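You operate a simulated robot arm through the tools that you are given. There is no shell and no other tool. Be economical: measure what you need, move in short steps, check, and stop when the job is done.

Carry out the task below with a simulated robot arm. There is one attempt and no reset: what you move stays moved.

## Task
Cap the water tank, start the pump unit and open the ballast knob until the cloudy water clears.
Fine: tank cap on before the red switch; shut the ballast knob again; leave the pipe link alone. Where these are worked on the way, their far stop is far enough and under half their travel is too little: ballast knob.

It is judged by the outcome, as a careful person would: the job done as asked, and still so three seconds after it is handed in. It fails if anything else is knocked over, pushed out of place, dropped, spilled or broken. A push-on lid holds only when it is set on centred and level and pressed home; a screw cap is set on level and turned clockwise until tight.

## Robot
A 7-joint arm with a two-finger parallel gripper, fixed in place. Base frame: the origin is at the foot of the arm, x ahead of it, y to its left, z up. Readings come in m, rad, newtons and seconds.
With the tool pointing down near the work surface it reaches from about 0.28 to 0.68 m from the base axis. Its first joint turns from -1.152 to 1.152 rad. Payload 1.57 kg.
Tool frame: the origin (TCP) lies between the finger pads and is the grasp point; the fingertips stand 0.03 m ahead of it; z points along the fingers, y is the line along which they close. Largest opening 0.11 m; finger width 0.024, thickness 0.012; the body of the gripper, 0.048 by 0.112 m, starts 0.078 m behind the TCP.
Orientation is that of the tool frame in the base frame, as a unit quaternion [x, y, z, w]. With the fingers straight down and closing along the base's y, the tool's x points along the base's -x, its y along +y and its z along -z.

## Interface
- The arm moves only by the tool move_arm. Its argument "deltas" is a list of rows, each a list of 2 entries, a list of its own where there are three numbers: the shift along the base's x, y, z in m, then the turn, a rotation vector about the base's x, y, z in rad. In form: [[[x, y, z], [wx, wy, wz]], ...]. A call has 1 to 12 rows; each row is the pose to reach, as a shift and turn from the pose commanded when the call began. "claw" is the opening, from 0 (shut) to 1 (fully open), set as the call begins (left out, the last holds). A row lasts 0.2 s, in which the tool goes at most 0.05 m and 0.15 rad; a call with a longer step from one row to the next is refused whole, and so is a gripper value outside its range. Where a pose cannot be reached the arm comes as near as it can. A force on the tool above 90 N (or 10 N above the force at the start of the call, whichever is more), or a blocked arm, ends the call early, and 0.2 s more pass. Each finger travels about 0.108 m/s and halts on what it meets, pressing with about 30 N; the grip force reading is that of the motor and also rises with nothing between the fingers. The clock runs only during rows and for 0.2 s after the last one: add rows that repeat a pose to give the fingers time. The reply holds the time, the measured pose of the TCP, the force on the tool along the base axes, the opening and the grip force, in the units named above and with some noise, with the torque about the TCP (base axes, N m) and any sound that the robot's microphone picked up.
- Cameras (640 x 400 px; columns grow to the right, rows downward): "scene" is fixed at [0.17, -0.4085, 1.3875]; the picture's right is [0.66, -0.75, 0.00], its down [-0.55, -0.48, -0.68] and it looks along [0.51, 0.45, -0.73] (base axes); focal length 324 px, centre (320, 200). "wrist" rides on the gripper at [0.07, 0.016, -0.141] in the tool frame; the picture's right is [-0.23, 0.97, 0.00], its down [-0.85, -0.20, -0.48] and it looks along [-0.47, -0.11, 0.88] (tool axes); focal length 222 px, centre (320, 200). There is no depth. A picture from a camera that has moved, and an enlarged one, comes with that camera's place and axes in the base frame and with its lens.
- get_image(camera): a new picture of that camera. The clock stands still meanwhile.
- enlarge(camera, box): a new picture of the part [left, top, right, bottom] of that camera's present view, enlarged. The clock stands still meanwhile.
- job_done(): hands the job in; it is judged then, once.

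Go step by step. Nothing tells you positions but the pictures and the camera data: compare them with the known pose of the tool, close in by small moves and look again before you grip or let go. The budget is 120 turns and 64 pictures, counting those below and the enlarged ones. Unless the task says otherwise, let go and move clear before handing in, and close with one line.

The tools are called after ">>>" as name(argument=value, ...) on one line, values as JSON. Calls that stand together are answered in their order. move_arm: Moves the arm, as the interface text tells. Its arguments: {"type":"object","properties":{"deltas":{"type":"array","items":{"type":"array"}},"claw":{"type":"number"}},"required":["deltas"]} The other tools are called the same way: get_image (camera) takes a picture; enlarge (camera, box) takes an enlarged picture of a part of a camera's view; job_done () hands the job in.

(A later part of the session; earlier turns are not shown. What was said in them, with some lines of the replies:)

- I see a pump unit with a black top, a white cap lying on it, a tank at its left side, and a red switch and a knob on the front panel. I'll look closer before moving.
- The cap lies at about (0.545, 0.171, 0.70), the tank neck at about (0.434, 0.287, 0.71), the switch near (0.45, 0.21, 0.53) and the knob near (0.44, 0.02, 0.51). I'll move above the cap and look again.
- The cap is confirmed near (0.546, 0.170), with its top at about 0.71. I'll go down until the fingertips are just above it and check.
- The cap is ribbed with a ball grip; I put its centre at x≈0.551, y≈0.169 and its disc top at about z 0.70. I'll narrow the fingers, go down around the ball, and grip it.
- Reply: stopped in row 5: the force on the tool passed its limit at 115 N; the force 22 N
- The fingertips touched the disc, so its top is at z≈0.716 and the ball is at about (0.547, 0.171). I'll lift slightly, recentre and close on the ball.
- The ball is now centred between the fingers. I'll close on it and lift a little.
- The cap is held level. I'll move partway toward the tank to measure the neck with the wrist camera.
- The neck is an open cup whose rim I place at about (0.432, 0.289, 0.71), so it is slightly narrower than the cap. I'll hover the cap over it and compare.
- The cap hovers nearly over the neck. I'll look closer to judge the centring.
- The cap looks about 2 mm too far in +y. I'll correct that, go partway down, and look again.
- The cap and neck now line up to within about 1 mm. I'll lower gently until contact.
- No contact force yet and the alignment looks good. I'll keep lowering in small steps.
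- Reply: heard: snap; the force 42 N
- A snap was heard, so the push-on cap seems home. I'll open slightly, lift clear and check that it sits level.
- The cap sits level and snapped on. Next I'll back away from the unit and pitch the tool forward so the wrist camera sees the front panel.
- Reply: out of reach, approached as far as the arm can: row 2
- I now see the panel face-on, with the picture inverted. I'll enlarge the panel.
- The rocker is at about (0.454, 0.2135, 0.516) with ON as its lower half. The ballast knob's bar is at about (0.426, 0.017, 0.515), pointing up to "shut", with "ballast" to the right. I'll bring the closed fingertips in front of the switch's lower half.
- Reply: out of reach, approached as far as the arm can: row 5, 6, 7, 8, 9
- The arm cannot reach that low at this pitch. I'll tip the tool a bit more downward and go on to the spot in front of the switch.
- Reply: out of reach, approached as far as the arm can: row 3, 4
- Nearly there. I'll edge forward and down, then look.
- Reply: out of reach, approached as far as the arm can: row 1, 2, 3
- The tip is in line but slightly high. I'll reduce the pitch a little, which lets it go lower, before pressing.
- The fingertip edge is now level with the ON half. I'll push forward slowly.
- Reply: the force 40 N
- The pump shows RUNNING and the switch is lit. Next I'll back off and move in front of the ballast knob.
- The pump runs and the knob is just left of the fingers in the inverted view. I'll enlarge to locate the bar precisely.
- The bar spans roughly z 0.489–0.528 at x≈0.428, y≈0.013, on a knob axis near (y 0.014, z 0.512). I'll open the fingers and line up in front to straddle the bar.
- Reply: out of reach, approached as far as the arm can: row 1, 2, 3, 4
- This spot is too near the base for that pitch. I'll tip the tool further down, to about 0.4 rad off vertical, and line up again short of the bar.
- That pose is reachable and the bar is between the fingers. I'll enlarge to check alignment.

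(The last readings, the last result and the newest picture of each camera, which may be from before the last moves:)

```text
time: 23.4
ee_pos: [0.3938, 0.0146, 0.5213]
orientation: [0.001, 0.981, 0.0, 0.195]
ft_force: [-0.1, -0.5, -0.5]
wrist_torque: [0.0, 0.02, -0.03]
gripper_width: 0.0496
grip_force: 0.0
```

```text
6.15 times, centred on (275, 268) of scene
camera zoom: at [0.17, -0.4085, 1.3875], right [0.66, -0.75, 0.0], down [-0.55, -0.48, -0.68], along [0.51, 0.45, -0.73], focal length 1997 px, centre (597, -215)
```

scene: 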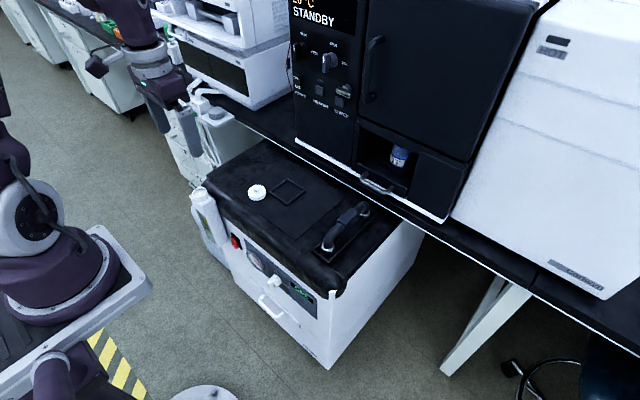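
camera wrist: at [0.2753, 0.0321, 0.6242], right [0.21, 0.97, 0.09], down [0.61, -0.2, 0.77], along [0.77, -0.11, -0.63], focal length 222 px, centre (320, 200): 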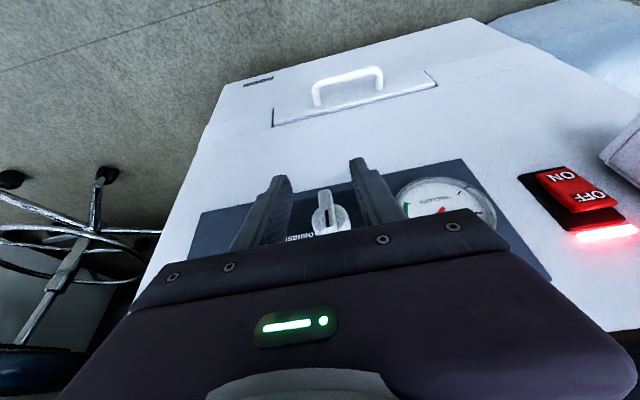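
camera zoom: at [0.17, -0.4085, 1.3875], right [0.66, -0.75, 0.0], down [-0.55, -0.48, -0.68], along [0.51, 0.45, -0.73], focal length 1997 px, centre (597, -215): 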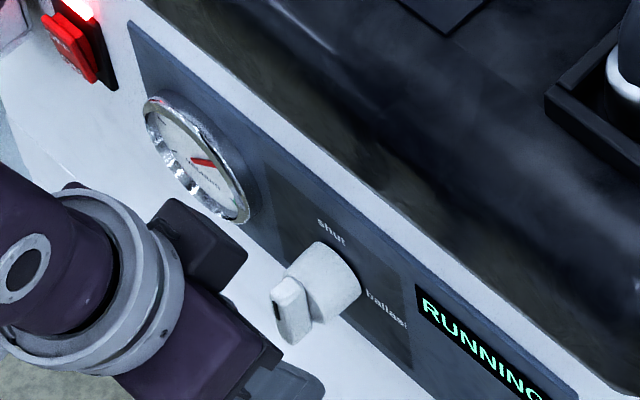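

The bar is centred at y≈0.0155. I'll advance around it and close gently.

>>> move_arm(deltas=[[[0.01, 0.001, -0.001], [0, 0, 0]], [[0.02, 0.001, -0.002], [0, 0, 0]], [[0.024, 0.001, -0.002], [0, 0, 0]], [[0.024, 0.001, -0.002], [0, 0, 0]]])

>>> enlarge(camera="wrist", box=[260, 140, 400, 240])

```text
time: 24.4
ee_pos: [0.4171, 0.0162, 0.518]
orientation: [0.0, 0.981, 0.0, 0.194]
ft_force: [-1.2, -0.3, 0.1]
wrist_torque: [0.01, -0.02, 0.02]
gripper_width: 0.0494
grip_force: 0.1
```

```text
4.00 times, centred on (330, 190) of wrist
camera zoom: at [0.2993, 0.0334, 0.6224], right [0.21, 0.97, 0.09], down [0.61, -0.2, 0.77], along [0.77, -0.11, -0.63], focal length 888 px, centre (280, 240)
```

zoom: 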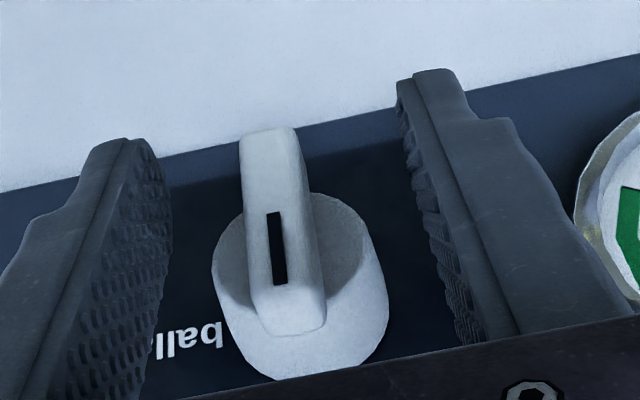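

The bar sits well between the pads. I'll close on it.

>>> move_arm(deltas=[[[0, -0.001, 0], [0, 0, 0]], [[0, -0.001, 0], [0, 0, 0]], [[0, -0.001, 0], [0, 0, 0]]], claw=0)

>>> enlarge(camera="wrist", box=[260, 140, 400, 240])

```text
time: 25.2
ee_pos: [0.4115, 0.0151, 0.5171]
orientation: [0.0, 0.982, 0.0, 0.189]
ft_force: [-27.0, 1.2, -15.6]
wrist_torque: [0.06, 0.14, 0.04]
gripper_width: 0.0119
grip_force: 29.4
```

```text
4.00 times, centred on (330, 190) of wrist
camera zoom: at [0.2961, 0.0322, 0.6223], right [0.21, 0.97, 0.08], down [0.62, -0.2, 0.76], along [0.76, -0.11, -0.64], focal length 888 px, centre (280, 240)
```

zoom: 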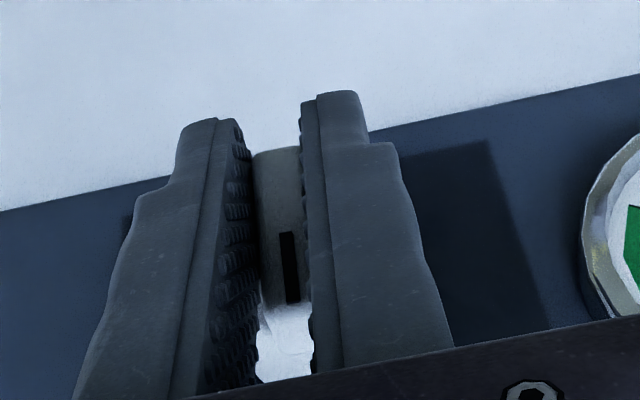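

The bar is gripped, with some back-pressure in x. I'll relieve that slightly and start turning clockwise about the knob axis.

>>> move_arm(deltas=[[[-0.005, 0, -0.001], [0, 0, 0]], [[-0.005, -0.001, -0.001], [0.13, 0, 0]], [[-0.005, -0.0015, -0.001], [0.26, 0, 0]], [[-0.005, -0.002, -0.001], [0.4, 0, 0]], [[-0.005, -0.002, -0.001], [0.4, 0, 0]]])

>>> enlarge(camera="wrist", box=[240, 100, 400, 240])

```text
time: 26.4
ee_pos: [0.4126, 0.0139, 0.5187]
orientation: [0.039, 0.961, 0.196, 0.189]
ft_force: [-1.7, 19.6, -26.1]
wrist_torque: [0.03, 0.71, 0.33]
gripper_width: 0.0119
grip_force: 29.0
```

```text
2.86 times, centred on (320, 170) of wrist
camera zoom: at [0.2943, -0.0118, 0.62], right [0.21, 0.86, 0.46], down [0.61, -0.48, 0.63], along [0.77, 0.15, -0.63], focal length 635 px, centre (320, 286)
```

zoom: 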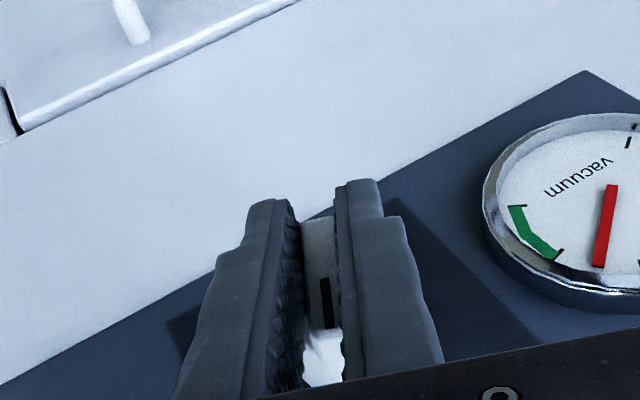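

The knob turns with the gripper. I'll ease the side loads and continue to 90°.

>>> move_arm(deltas=[[[0, 0.0015, -0.002], [0.1, 0, 0]], [[0, 0.0015, -0.002], [0.24, 0, 0]], [[0, 0.0015, -0.002], [0.38, 0, 0]], [[0, 0.0015, -0.002], [0.52, 0, 0]], [[0, 0.0015, -0.002], [0.52, 0, 0]]])

```text
time: 27.3
ee_pos: [0.4105, 0.0106, 0.521]
orientation: [0.069, 0.918, 0.357, 0.158]
ft_force: [1.9, 4.1, -11.5]
wrist_torque: [-0.03, -0.66, -0.14]
gripper_width: 0.0119
grip_force: 28.8
out of reach, approached as far as the arm can: row 3, 4
stopped in row 4: the force on the tool passed its limit at 103 N (the readings are from after the stop); the commanded pose is now the measured one
```

The arm's reach ends at about 43° of turn. I'll let go, back off, roll the tool upright again, and push the bar's right end down for the rest.

>>> move_arm(deltas=[[[0, 0, 0], [0, 0, 0]], [[0, 0, 0], [0, 0, 0]], [[-0.02, 0, 0], [0, 0, 0]], [[-0.035, 0, 0.0], [0, 0, 0]], [[-0.035, 0, 0.02], [-0.14, 0, 0]], [[-0.035, 0, 0.04], [-0.28, 0, 0]], [[-0.035, 0, 0.06], [-0.42, 0, 0]], [[-0.035, 0, 0.06], [-0.56, 0, 0]], [[-0.035, 0, 0.06], [-0.7, 0, 0]], [[-0.035, 0, 0.06], [-0.74, 0, 0]]], claw=0.35)

>>> get_image(camera="wrist")

```text
time: 29.5
ee_pos: [0.3767, 0.0098, 0.5827]
orientation: [0.007, 0.985, -0.001, 0.174]
ft_force: [-0.7, -0.8, 0.3]
wrist_torque: [0.01, 0.0, -0.01]
gripper_width: 0.0384
grip_force: 0.1
out of reach, approached as far as the arm can: row 4
```

```text
17 pictures are left
camera wrist: at [0.2639, 0.028, 0.6898], right [0.23, 0.97, 0.08], down [0.64, -0.21, 0.74], along [0.74, -0.12, -0.67], focal length 222 px, centre (320, 200)
```

wrist: 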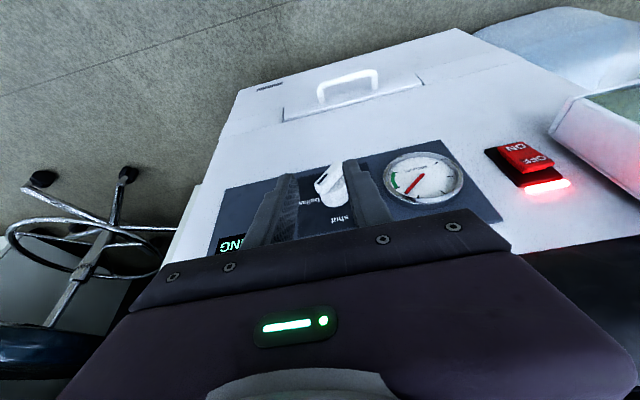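

The bar stands at about 40°. I'll close the fingers, move above its right end, and press down to bring it to horizontal.

>>> move_arm(deltas=[[[0.0, -0.012, 0], [0, 0, 0]], [[0.02, -0.012, 0], [0, 0, 0]], [[0.037, -0.012, 0], [0, 0, 0]], [[0.037, -0.012, -0.008], [0, 0, 0]], [[0.037, -0.012, -0.016], [0, 0, 0]], [[0.037, -0.012, -0.024], [0, 0, 0]], [[0.037, -0.012, -0.031], [0, 0, 0]], [[0.037, -0.012, -0.038], [0, 0, 0]], [[0.037, -0.012, -0.038], [0, 0, 0]]], claw=0)

>>> enlarge(camera="scene", box=[190, 210, 320, 300])

```text
time: 31.2
ee_pos: [0.4125, -0.0019, 0.5513]
orientation: [0.009, 0.985, 0.0, 0.172]
ft_force: [-14.9, 2.0, 51.4]
wrist_torque: [0.2, 0.17, 0.31]
gripper_width: 0.0001
grip_force: 21.5
stopped in row 8: the force on the tool passed its limit at 141 N (the readings are from after the stop); the commanded pose is now the measured one
```

```text
4.44 times, centred on (255, 255) of scene
camera zoom: at [0.1691, -0.4084, 1.3876], right [0.66, -0.75, 0.0], down [-0.55, -0.48, -0.68], along [0.51, 0.45, -0.73], focal length 1442 px, centre (609, -44)
```

zoom: 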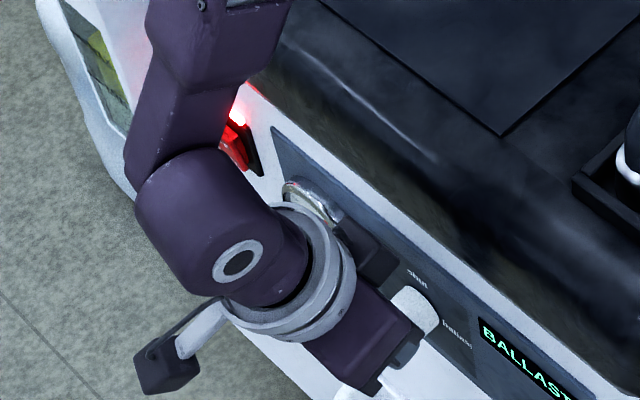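

The display reads BALLAST and a firm stop was met. I'll lift off and look at the bar and the tank window.

>>> move_arm(deltas=[[[-0.01, 0, 0.03], [0, 0, 0]], [[-0.05, 0.02, 0.05], [0, 0, 0]], [[-0.05, 0.05, 0.05], [0, 0, 0]], [[-0.05, 0.05, 0.05], [0, 0, 0]]])

>>> get_image(camera="wrist")

>>> enlarge(camera="scene", box=[180, 170, 340, 300])

```text
time: 32.2
ee_pos: [0.3607, 0.0498, 0.6009]
orientation: [0.009, 0.985, 0.0, 0.173]
ft_force: [0.3, 0.0, 0.5]
wrist_torque: [0.02, 0.03, 0.02]
gripper_width: 0.0
grip_force: 21.0
```

```text
15 pictures are left
camera wrist: at [0.2491, 0.0679, 0.7101], right [0.23, 0.97, 0.08], down [0.64, -0.21, 0.74], along [0.74, -0.12, -0.67], focal length 222 px, centre (320, 200)
```

wrist: 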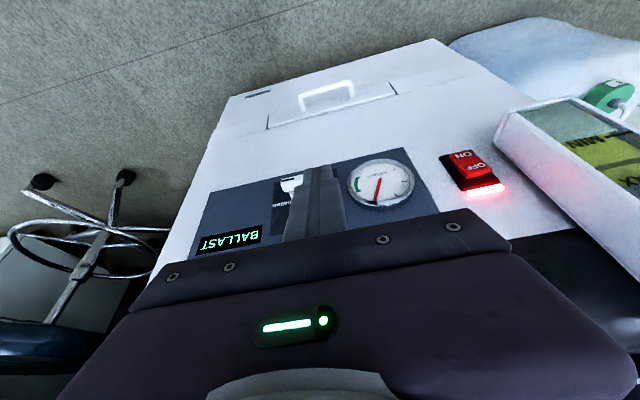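

```text
3.08 times, centred on (260, 235) of scene
camera zoom: at [0.17, -0.4085, 1.3875], right [0.66, -0.75, 0.0], down [-0.55, -0.48, -0.68], along [0.51, 0.45, -0.73], focal length 998 px, centre (505, 92)
```

zoom: 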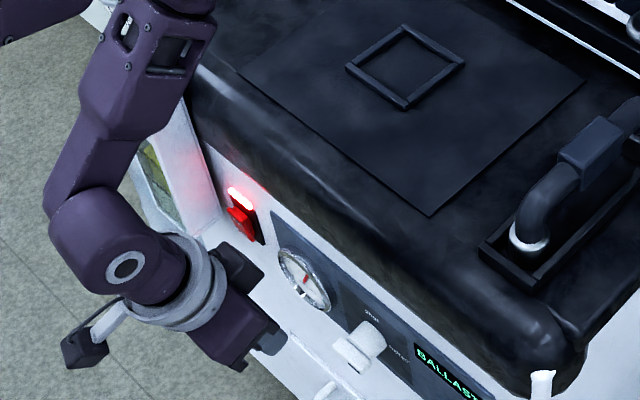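

The bar is now horizontal, so the ballast is open. I'll shift left so the wrist camera sees the tank window, and wait a couple of seconds.

>>> move_arm(deltas=[[[-0.01, 0.03, 0], [0, 0, 0]], [[-0.01, 0.06, 0], [0, 0, 0]], [[-0.01, 0.09, 0], [0, 0, 0]], [[-0.01, 0.09, 0], [0, 0, 0]], [[-0.01, 0.09, 0], [0, 0, 0]], [[-0.01, 0.09, 0], [0, 0, 0]], [[-0.01, 0.09, 0], [0, 0, 0]], [[-0.01, 0.09, 0], [0, 0, 0]], [[-0.01, 0.09, 0], [0, 0, 0]], [[-0.01, 0.09, 0], [0, 0, 0]], [[-0.01, 0.09, 0], [0, 0, 0]], [[-0.01, 0.09, 0], [0, 0, 0]]])

>>> get_image(camera="wrist")

```text
time: 34.8
ee_pos: [0.3538, 0.1375, 0.5989]
orientation: [0.008, 0.985, 0.001, 0.173]
ft_force: [-0.8, 0.7, -0.1]
wrist_torque: [-0.04, 0.03, -0.01]
gripper_width: 0.0
grip_force: 21.5
```

```text
13 pictures are left
camera wrist: at [0.2398, 0.1571, 0.7086], right [0.23, 0.97, 0.08], down [0.64, -0.21, 0.74], along [0.73, -0.12, -0.67], focal length 222 px, centre (320, 200)
```

wrist: 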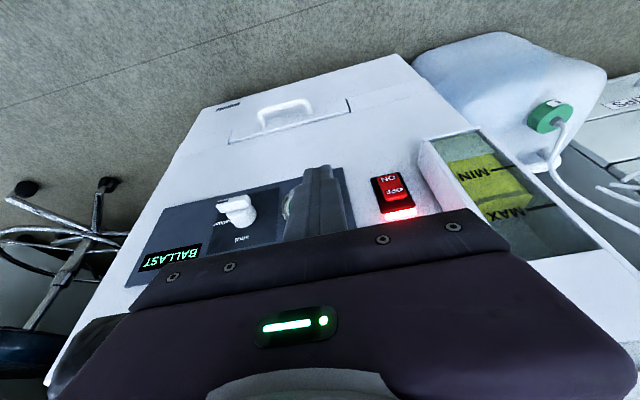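

>>> enlarge(camera="wrist", box=[420, 120, 600, 260])

```text
2.86 times, centred on (510, 190) of wrist
camera zoom: at [0.2398, 0.1571, 0.7086], right [0.23, 0.97, 0.08], down [0.64, -0.21, 0.74], along [0.73, -0.12, -0.67], focal length 635 px, centre (-223, 229)
```

zoom: 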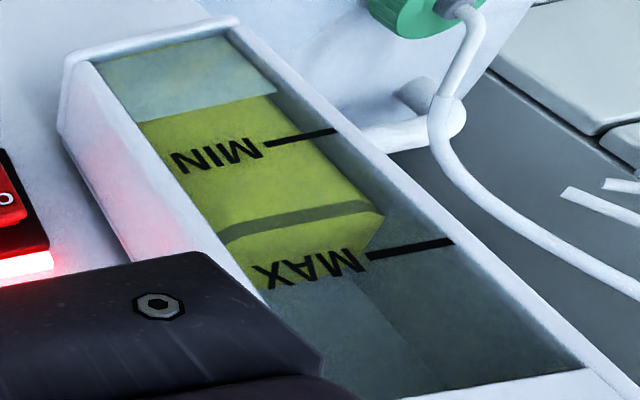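

A pale milky layer sits below the yellow layer, which I take to be the cloudy water. I'll wait longer and compare.

>>> move_arm(deltas=[[[0, 0, 0], [0, 0, 0]], [[0, 0, 0], [0, 0, 0]], [[0, 0, 0], [0, 0, 0]], [[0, 0, 0], [0, 0, 0]], [[0, 0, 0], [0, 0, 0]], [[0, 0, 0], [0, 0, 0]], [[0, 0, 0], [0, 0, 0]], [[0, 0, 0], [0, 0, 0]], [[0, 0, 0], [0, 0, 0]], [[0, 0, 0], [0, 0, 0]], [[0, 0, 0], [0, 0, 0]], [[0, 0, 0], [0, 0, 0]]])

>>> move_arm(deltas=[[[0, 0, 0], [0, 0, 0]], [[0, 0, 0], [0, 0, 0]], [[0, 0, 0], [0, 0, 0]], [[0, 0, 0], [0, 0, 0]], [[0, 0, 0], [0, 0, 0]], [[0, 0, 0], [0, 0, 0]], [[0, 0, 0], [0, 0, 0]], [[0, 0, 0], [0, 0, 0]], [[0, 0, 0], [0, 0, 0]], [[0, 0, 0], [0, 0, 0]], [[0, 0, 0], [0, 0, 0]], [[0, 0, 0], [0, 0, 0]]])

>>> enlarge(camera="wrist", box=[420, 120, 600, 260])

```text
time: 37.4
ee_pos: [0.3531, 0.1389, 0.5995]
orientation: [0.007, 0.985, 0.0, 0.173]
ft_force: [0.0, -0.4, 0.0]
wrist_torque: [0.02, 0.01, -0.01]
gripper_width: 0.0
grip_force: 21.1
```

```text
time: 40.0
ee_pos: [0.3518, 0.1386, 0.6004]
orientation: [0.009, 0.985, 0.001, 0.172]
ft_force: [0.2, 0.1, 0.6]
wrist_torque: [0.0, 0.03, 0.02]
gripper_width: 0.0
grip_force: 21.4
```

```text
2.86 times, centred on (510, 190) of wrist
camera zoom: at [0.2398, 0.1571, 0.7086], right [0.23, 0.97, 0.08], down [0.64, -0.21, 0.74], along [0.73, -0.12, -0.67], focal length 635 px, centre (-223, 229)
```

zoom: 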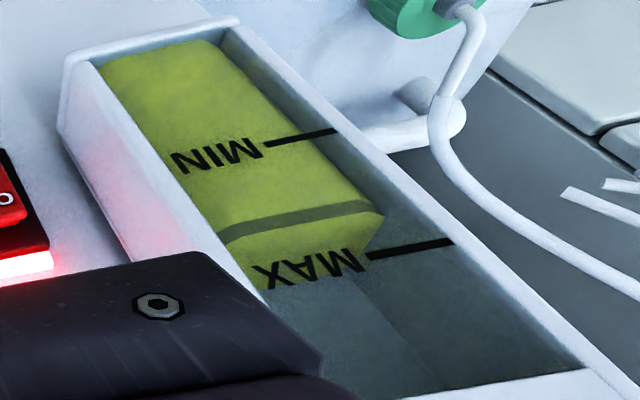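

The milky layer is gone: the water has cleared. Now I'll shut the knob by pressing its left end down.

>>> move_arm(deltas=[[[0, -0.045, 0], [0, 0, 0]], [[0, -0.09, 0], [0, 0, 0]], [[0.0, -0.1046, -0.01], [0, 0, 0]], [[0.03, -0.1046, -0.018], [0, 0, 0]], [[0.06, -0.1046, -0.018], [0, 0, 0]], [[0.06, -0.1046, -0.03], [0, 0, 0]], [[0.06, -0.1046, -0.042], [0, 0, 0]], [[0.06, -0.1046, -0.048], [0, 0, 0]], [[0.06, -0.1046, -0.054], [0, 0, 0]], [[0.06, -0.1046, -0.06], [0, 0, 0]], [[0.06, -0.1046, -0.066], [0, 0, 0]], [[0.06, -0.1046, -0.066], [0, 0, 0]]])

>>> enlarge(camera="wrist", box=[250, 130, 390, 230])

```text
time: 42.6
ee_pos: [0.4119, 0.0306, 0.5339]
orientation: [0.01, 0.985, -0.002, 0.172]
ft_force: [-7.4, 3.3, 4.6]
wrist_torque: [0.14, 0.09, 0.04]
gripper_width: 0.0001
grip_force: 21.1
```

```text
4.00 times, centred on (320, 180) of wrist
camera zoom: at [0.2989, 0.0507, 0.6427], right [0.23, 0.97, 0.08], down [0.64, -0.21, 0.74], along [0.73, -0.12, -0.67], focal length 888 px, centre (320, 280)
```

zoom: 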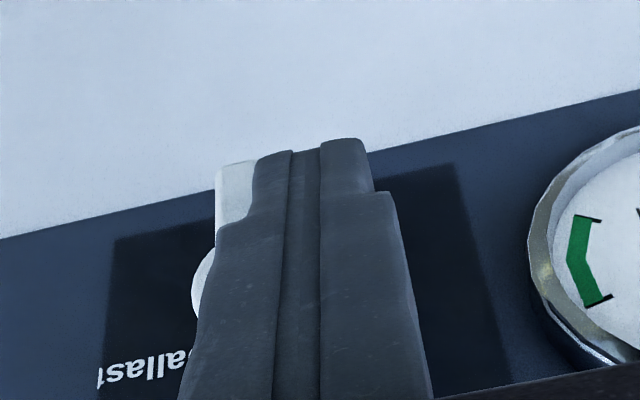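

The bar is nearly upright. I'll go a bit lower and nudge toward -y until it meets the shut stop.

>>> move_arm(deltas=[[[0, 0, -0.006], [0, 0, 0]], [[0, 0, -0.012], [0, 0, 0]], [[0, -0.002, -0.014], [0, 0, 0]], [[0, -0.004, -0.014], [0, 0, 0]], [[0, -0.006, -0.014], [0, 0, 0]], [[0, -0.008, -0.014], [0, 0, 0]], [[0, -0.008, -0.014], [0, 0, 0]]])

>>> enlarge(camera="wrist", box=[220, 130, 390, 240])

```text
time: 43.2
ee_pos: [0.4129, 0.0318, 0.5261]
orientation: [0.009, 0.985, -0.002, 0.174]
ft_force: [-16.9, 3.8, 49.0]
wrist_torque: [-0.67, -0.39, -0.18]
gripper_width: 0.0
grip_force: 21.5
stopped in row 2: the force on the tool passed its limit at 124 N (the readings are from after the stop); the commanded pose is now the measured one
```

```text
3.64 times, centred on (305, 185) of wrist
camera zoom: at [0.2995, 0.0515, 0.6348], right [0.23, 0.97, 0.08], down [0.64, -0.21, 0.74], along [0.74, -0.12, -0.67], focal length 808 px, centre (374, 254)
```

zoom: 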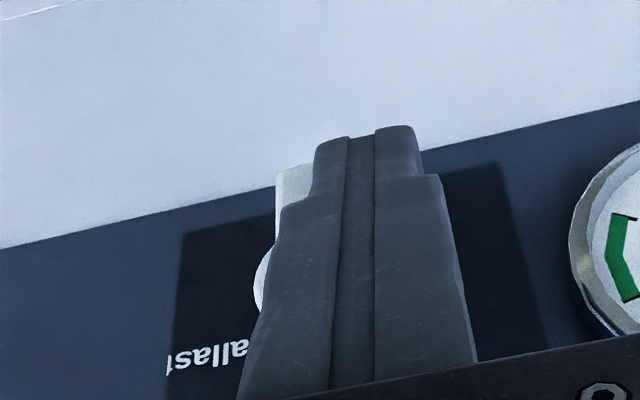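

A firm stop was met. I'll ease up slightly and nudge sideways, then back off to check the bar and the display.

>>> move_arm(deltas=[[[0, 0, 0.003], [0, 0, 0]], [[0, -0.003, 0.003], [0, 0, 0]], [[0, -0.006, 0.003], [0, 0, 0]], [[0, -0.008, 0.003], [0, 0, 0]], [[0, 0.004, 0.003], [0, 0, 0]], [[-0.02, 0.006, 0.01], [0, 0, 0]], [[-0.06, 0.01, 0.03], [0, 0, 0]], [[-0.06, 0.05, 0.05], [0, 0, 0]], [[-0.06, 0.08, 0.06], [0, 0, 0]], [[-0.06, 0.08, 0.06], [0, 0, 0]]])

>>> enlarge(camera="wrist", box=[120, 100, 420, 290])

```text
time: 45.4
ee_pos: [0.3543, 0.1116, 0.5871]
orientation: [0.01, 0.985, -0.003, 0.175]
ft_force: [-0.7, 0.1, 0.1]
wrist_torque: [0.02, 0.01, 0.01]
gripper_width: 0.0
grip_force: 21.3
```

```text
2.11 times, centred on (270, 195) of wrist
camera zoom: at [0.2399, 0.1308, 0.6952], right [0.23, 0.97, 0.08], down [0.64, -0.21, 0.74], along [0.74, -0.12, -0.67], focal length 468 px, centre (425, 210)
```

zoom: 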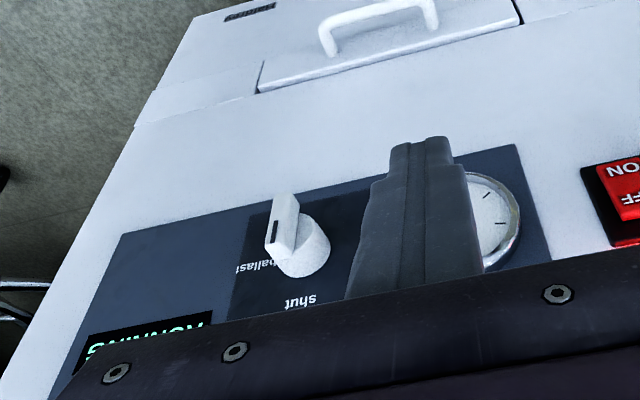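

The display is back to RUNNING and the bar is upright. I'll check its angle closely along with the tank.

>>> enlarge(camera="wrist", box=[220, 170, 300, 240])

>>> enlarge(camera="scene", box=[240, 245, 310, 300])

```text
5.71 times, centred on (260, 205) of wrist
camera zoom: at [0.2399, 0.1308, 0.6952], right [0.23, 0.97, 0.08], down [0.64, -0.21, 0.74], along [0.74, -0.12, -0.67], focal length 1269 px, centre (663, 171)
```

zoom: 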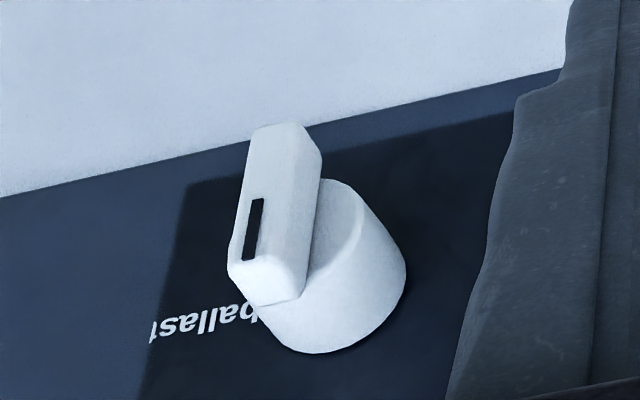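

```text
7.27 times, centred on (275, 272) of scene
camera zoom: at [0.17, -0.4085, 1.3875], right [0.66, -0.75, 0.0], down [-0.55, -0.48, -0.68], along [0.51, 0.45, -0.73], focal length 2360 px, centre (647, -327)
```

zoom: 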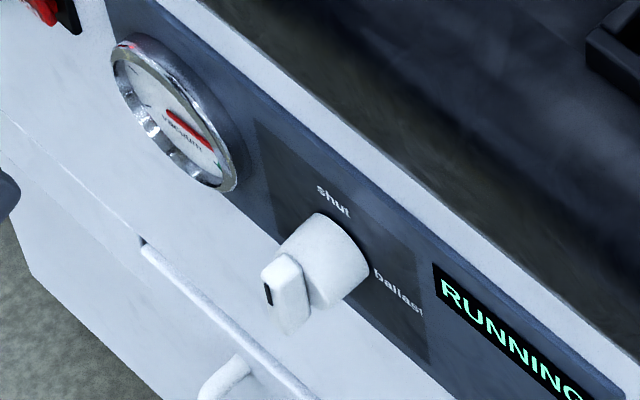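

The bar edge works out vertical, so the ballast is shut, and the pump is RUNNING. I'll retreat and take a last overall look.

>>> move_arm(deltas=[[[-0.02, 0, 0.04], [0, 0, 0]], [[-0.03, 0, 0.08], [0, 0, 0]], [[-0.03, 0, 0.12], [0, 0, 0]], [[-0.03, 0, 0.16], [0, 0, 0]], [[-0.03, 0, 0.2], [0, 0, 0]], [[-0.03, 0, 0.2], [0, 0, 0]]])

>>> get_image(camera="scene")

>>> enlarge(camera="scene", box=[170, 160, 330, 300])

```text
time: 46.8
ee_pos: [0.3249, 0.1121, 0.785]
orientation: [0.01, 0.985, -0.002, 0.174]
ft_force: [-0.2, -0.6, 1.4]
wrist_torque: [0.01, 0.0, 0.01]
gripper_width: 0.0
grip_force: 21.3
```

```text
5 pictures are left
```

scene: 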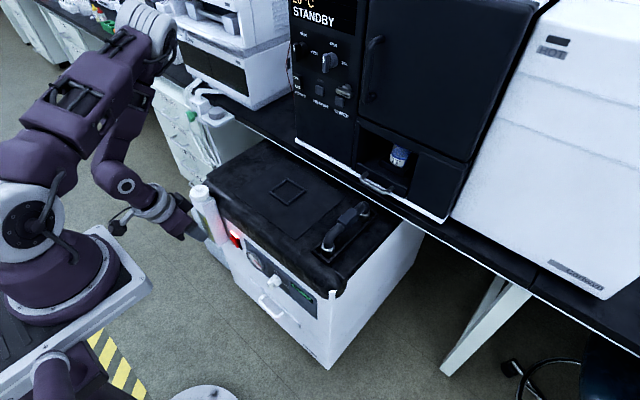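

```text
2.86 times, centred on (250, 230) of scene
camera zoom: at [0.17, -0.4085, 1.3875], right [0.66, -0.75, 0.0], down [-0.55, -0.48, -0.68], along [0.51, 0.45, -0.73], focal length 927 px, centre (520, 114)
```

zoom: 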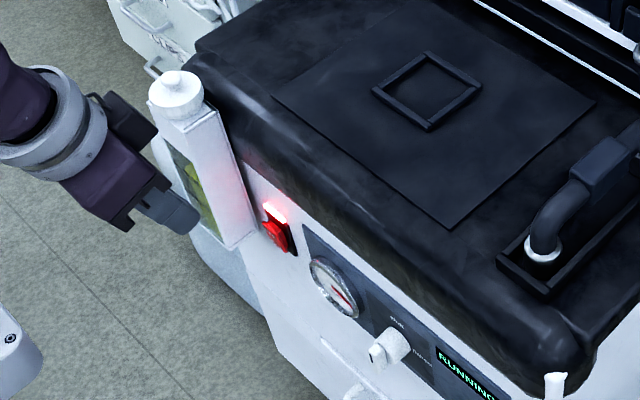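

The cap is on, the pump is running, the water has cleared, the knob is back at shut and the pipe link is untouched. The arm is clear, so I'm handing in.

>>> job_done()

```text
The job is handed in.
```

The tank was capped before the pump was switched on; the ballast knob was then opened until the water cleared and shut again, with the pipe link left alone.
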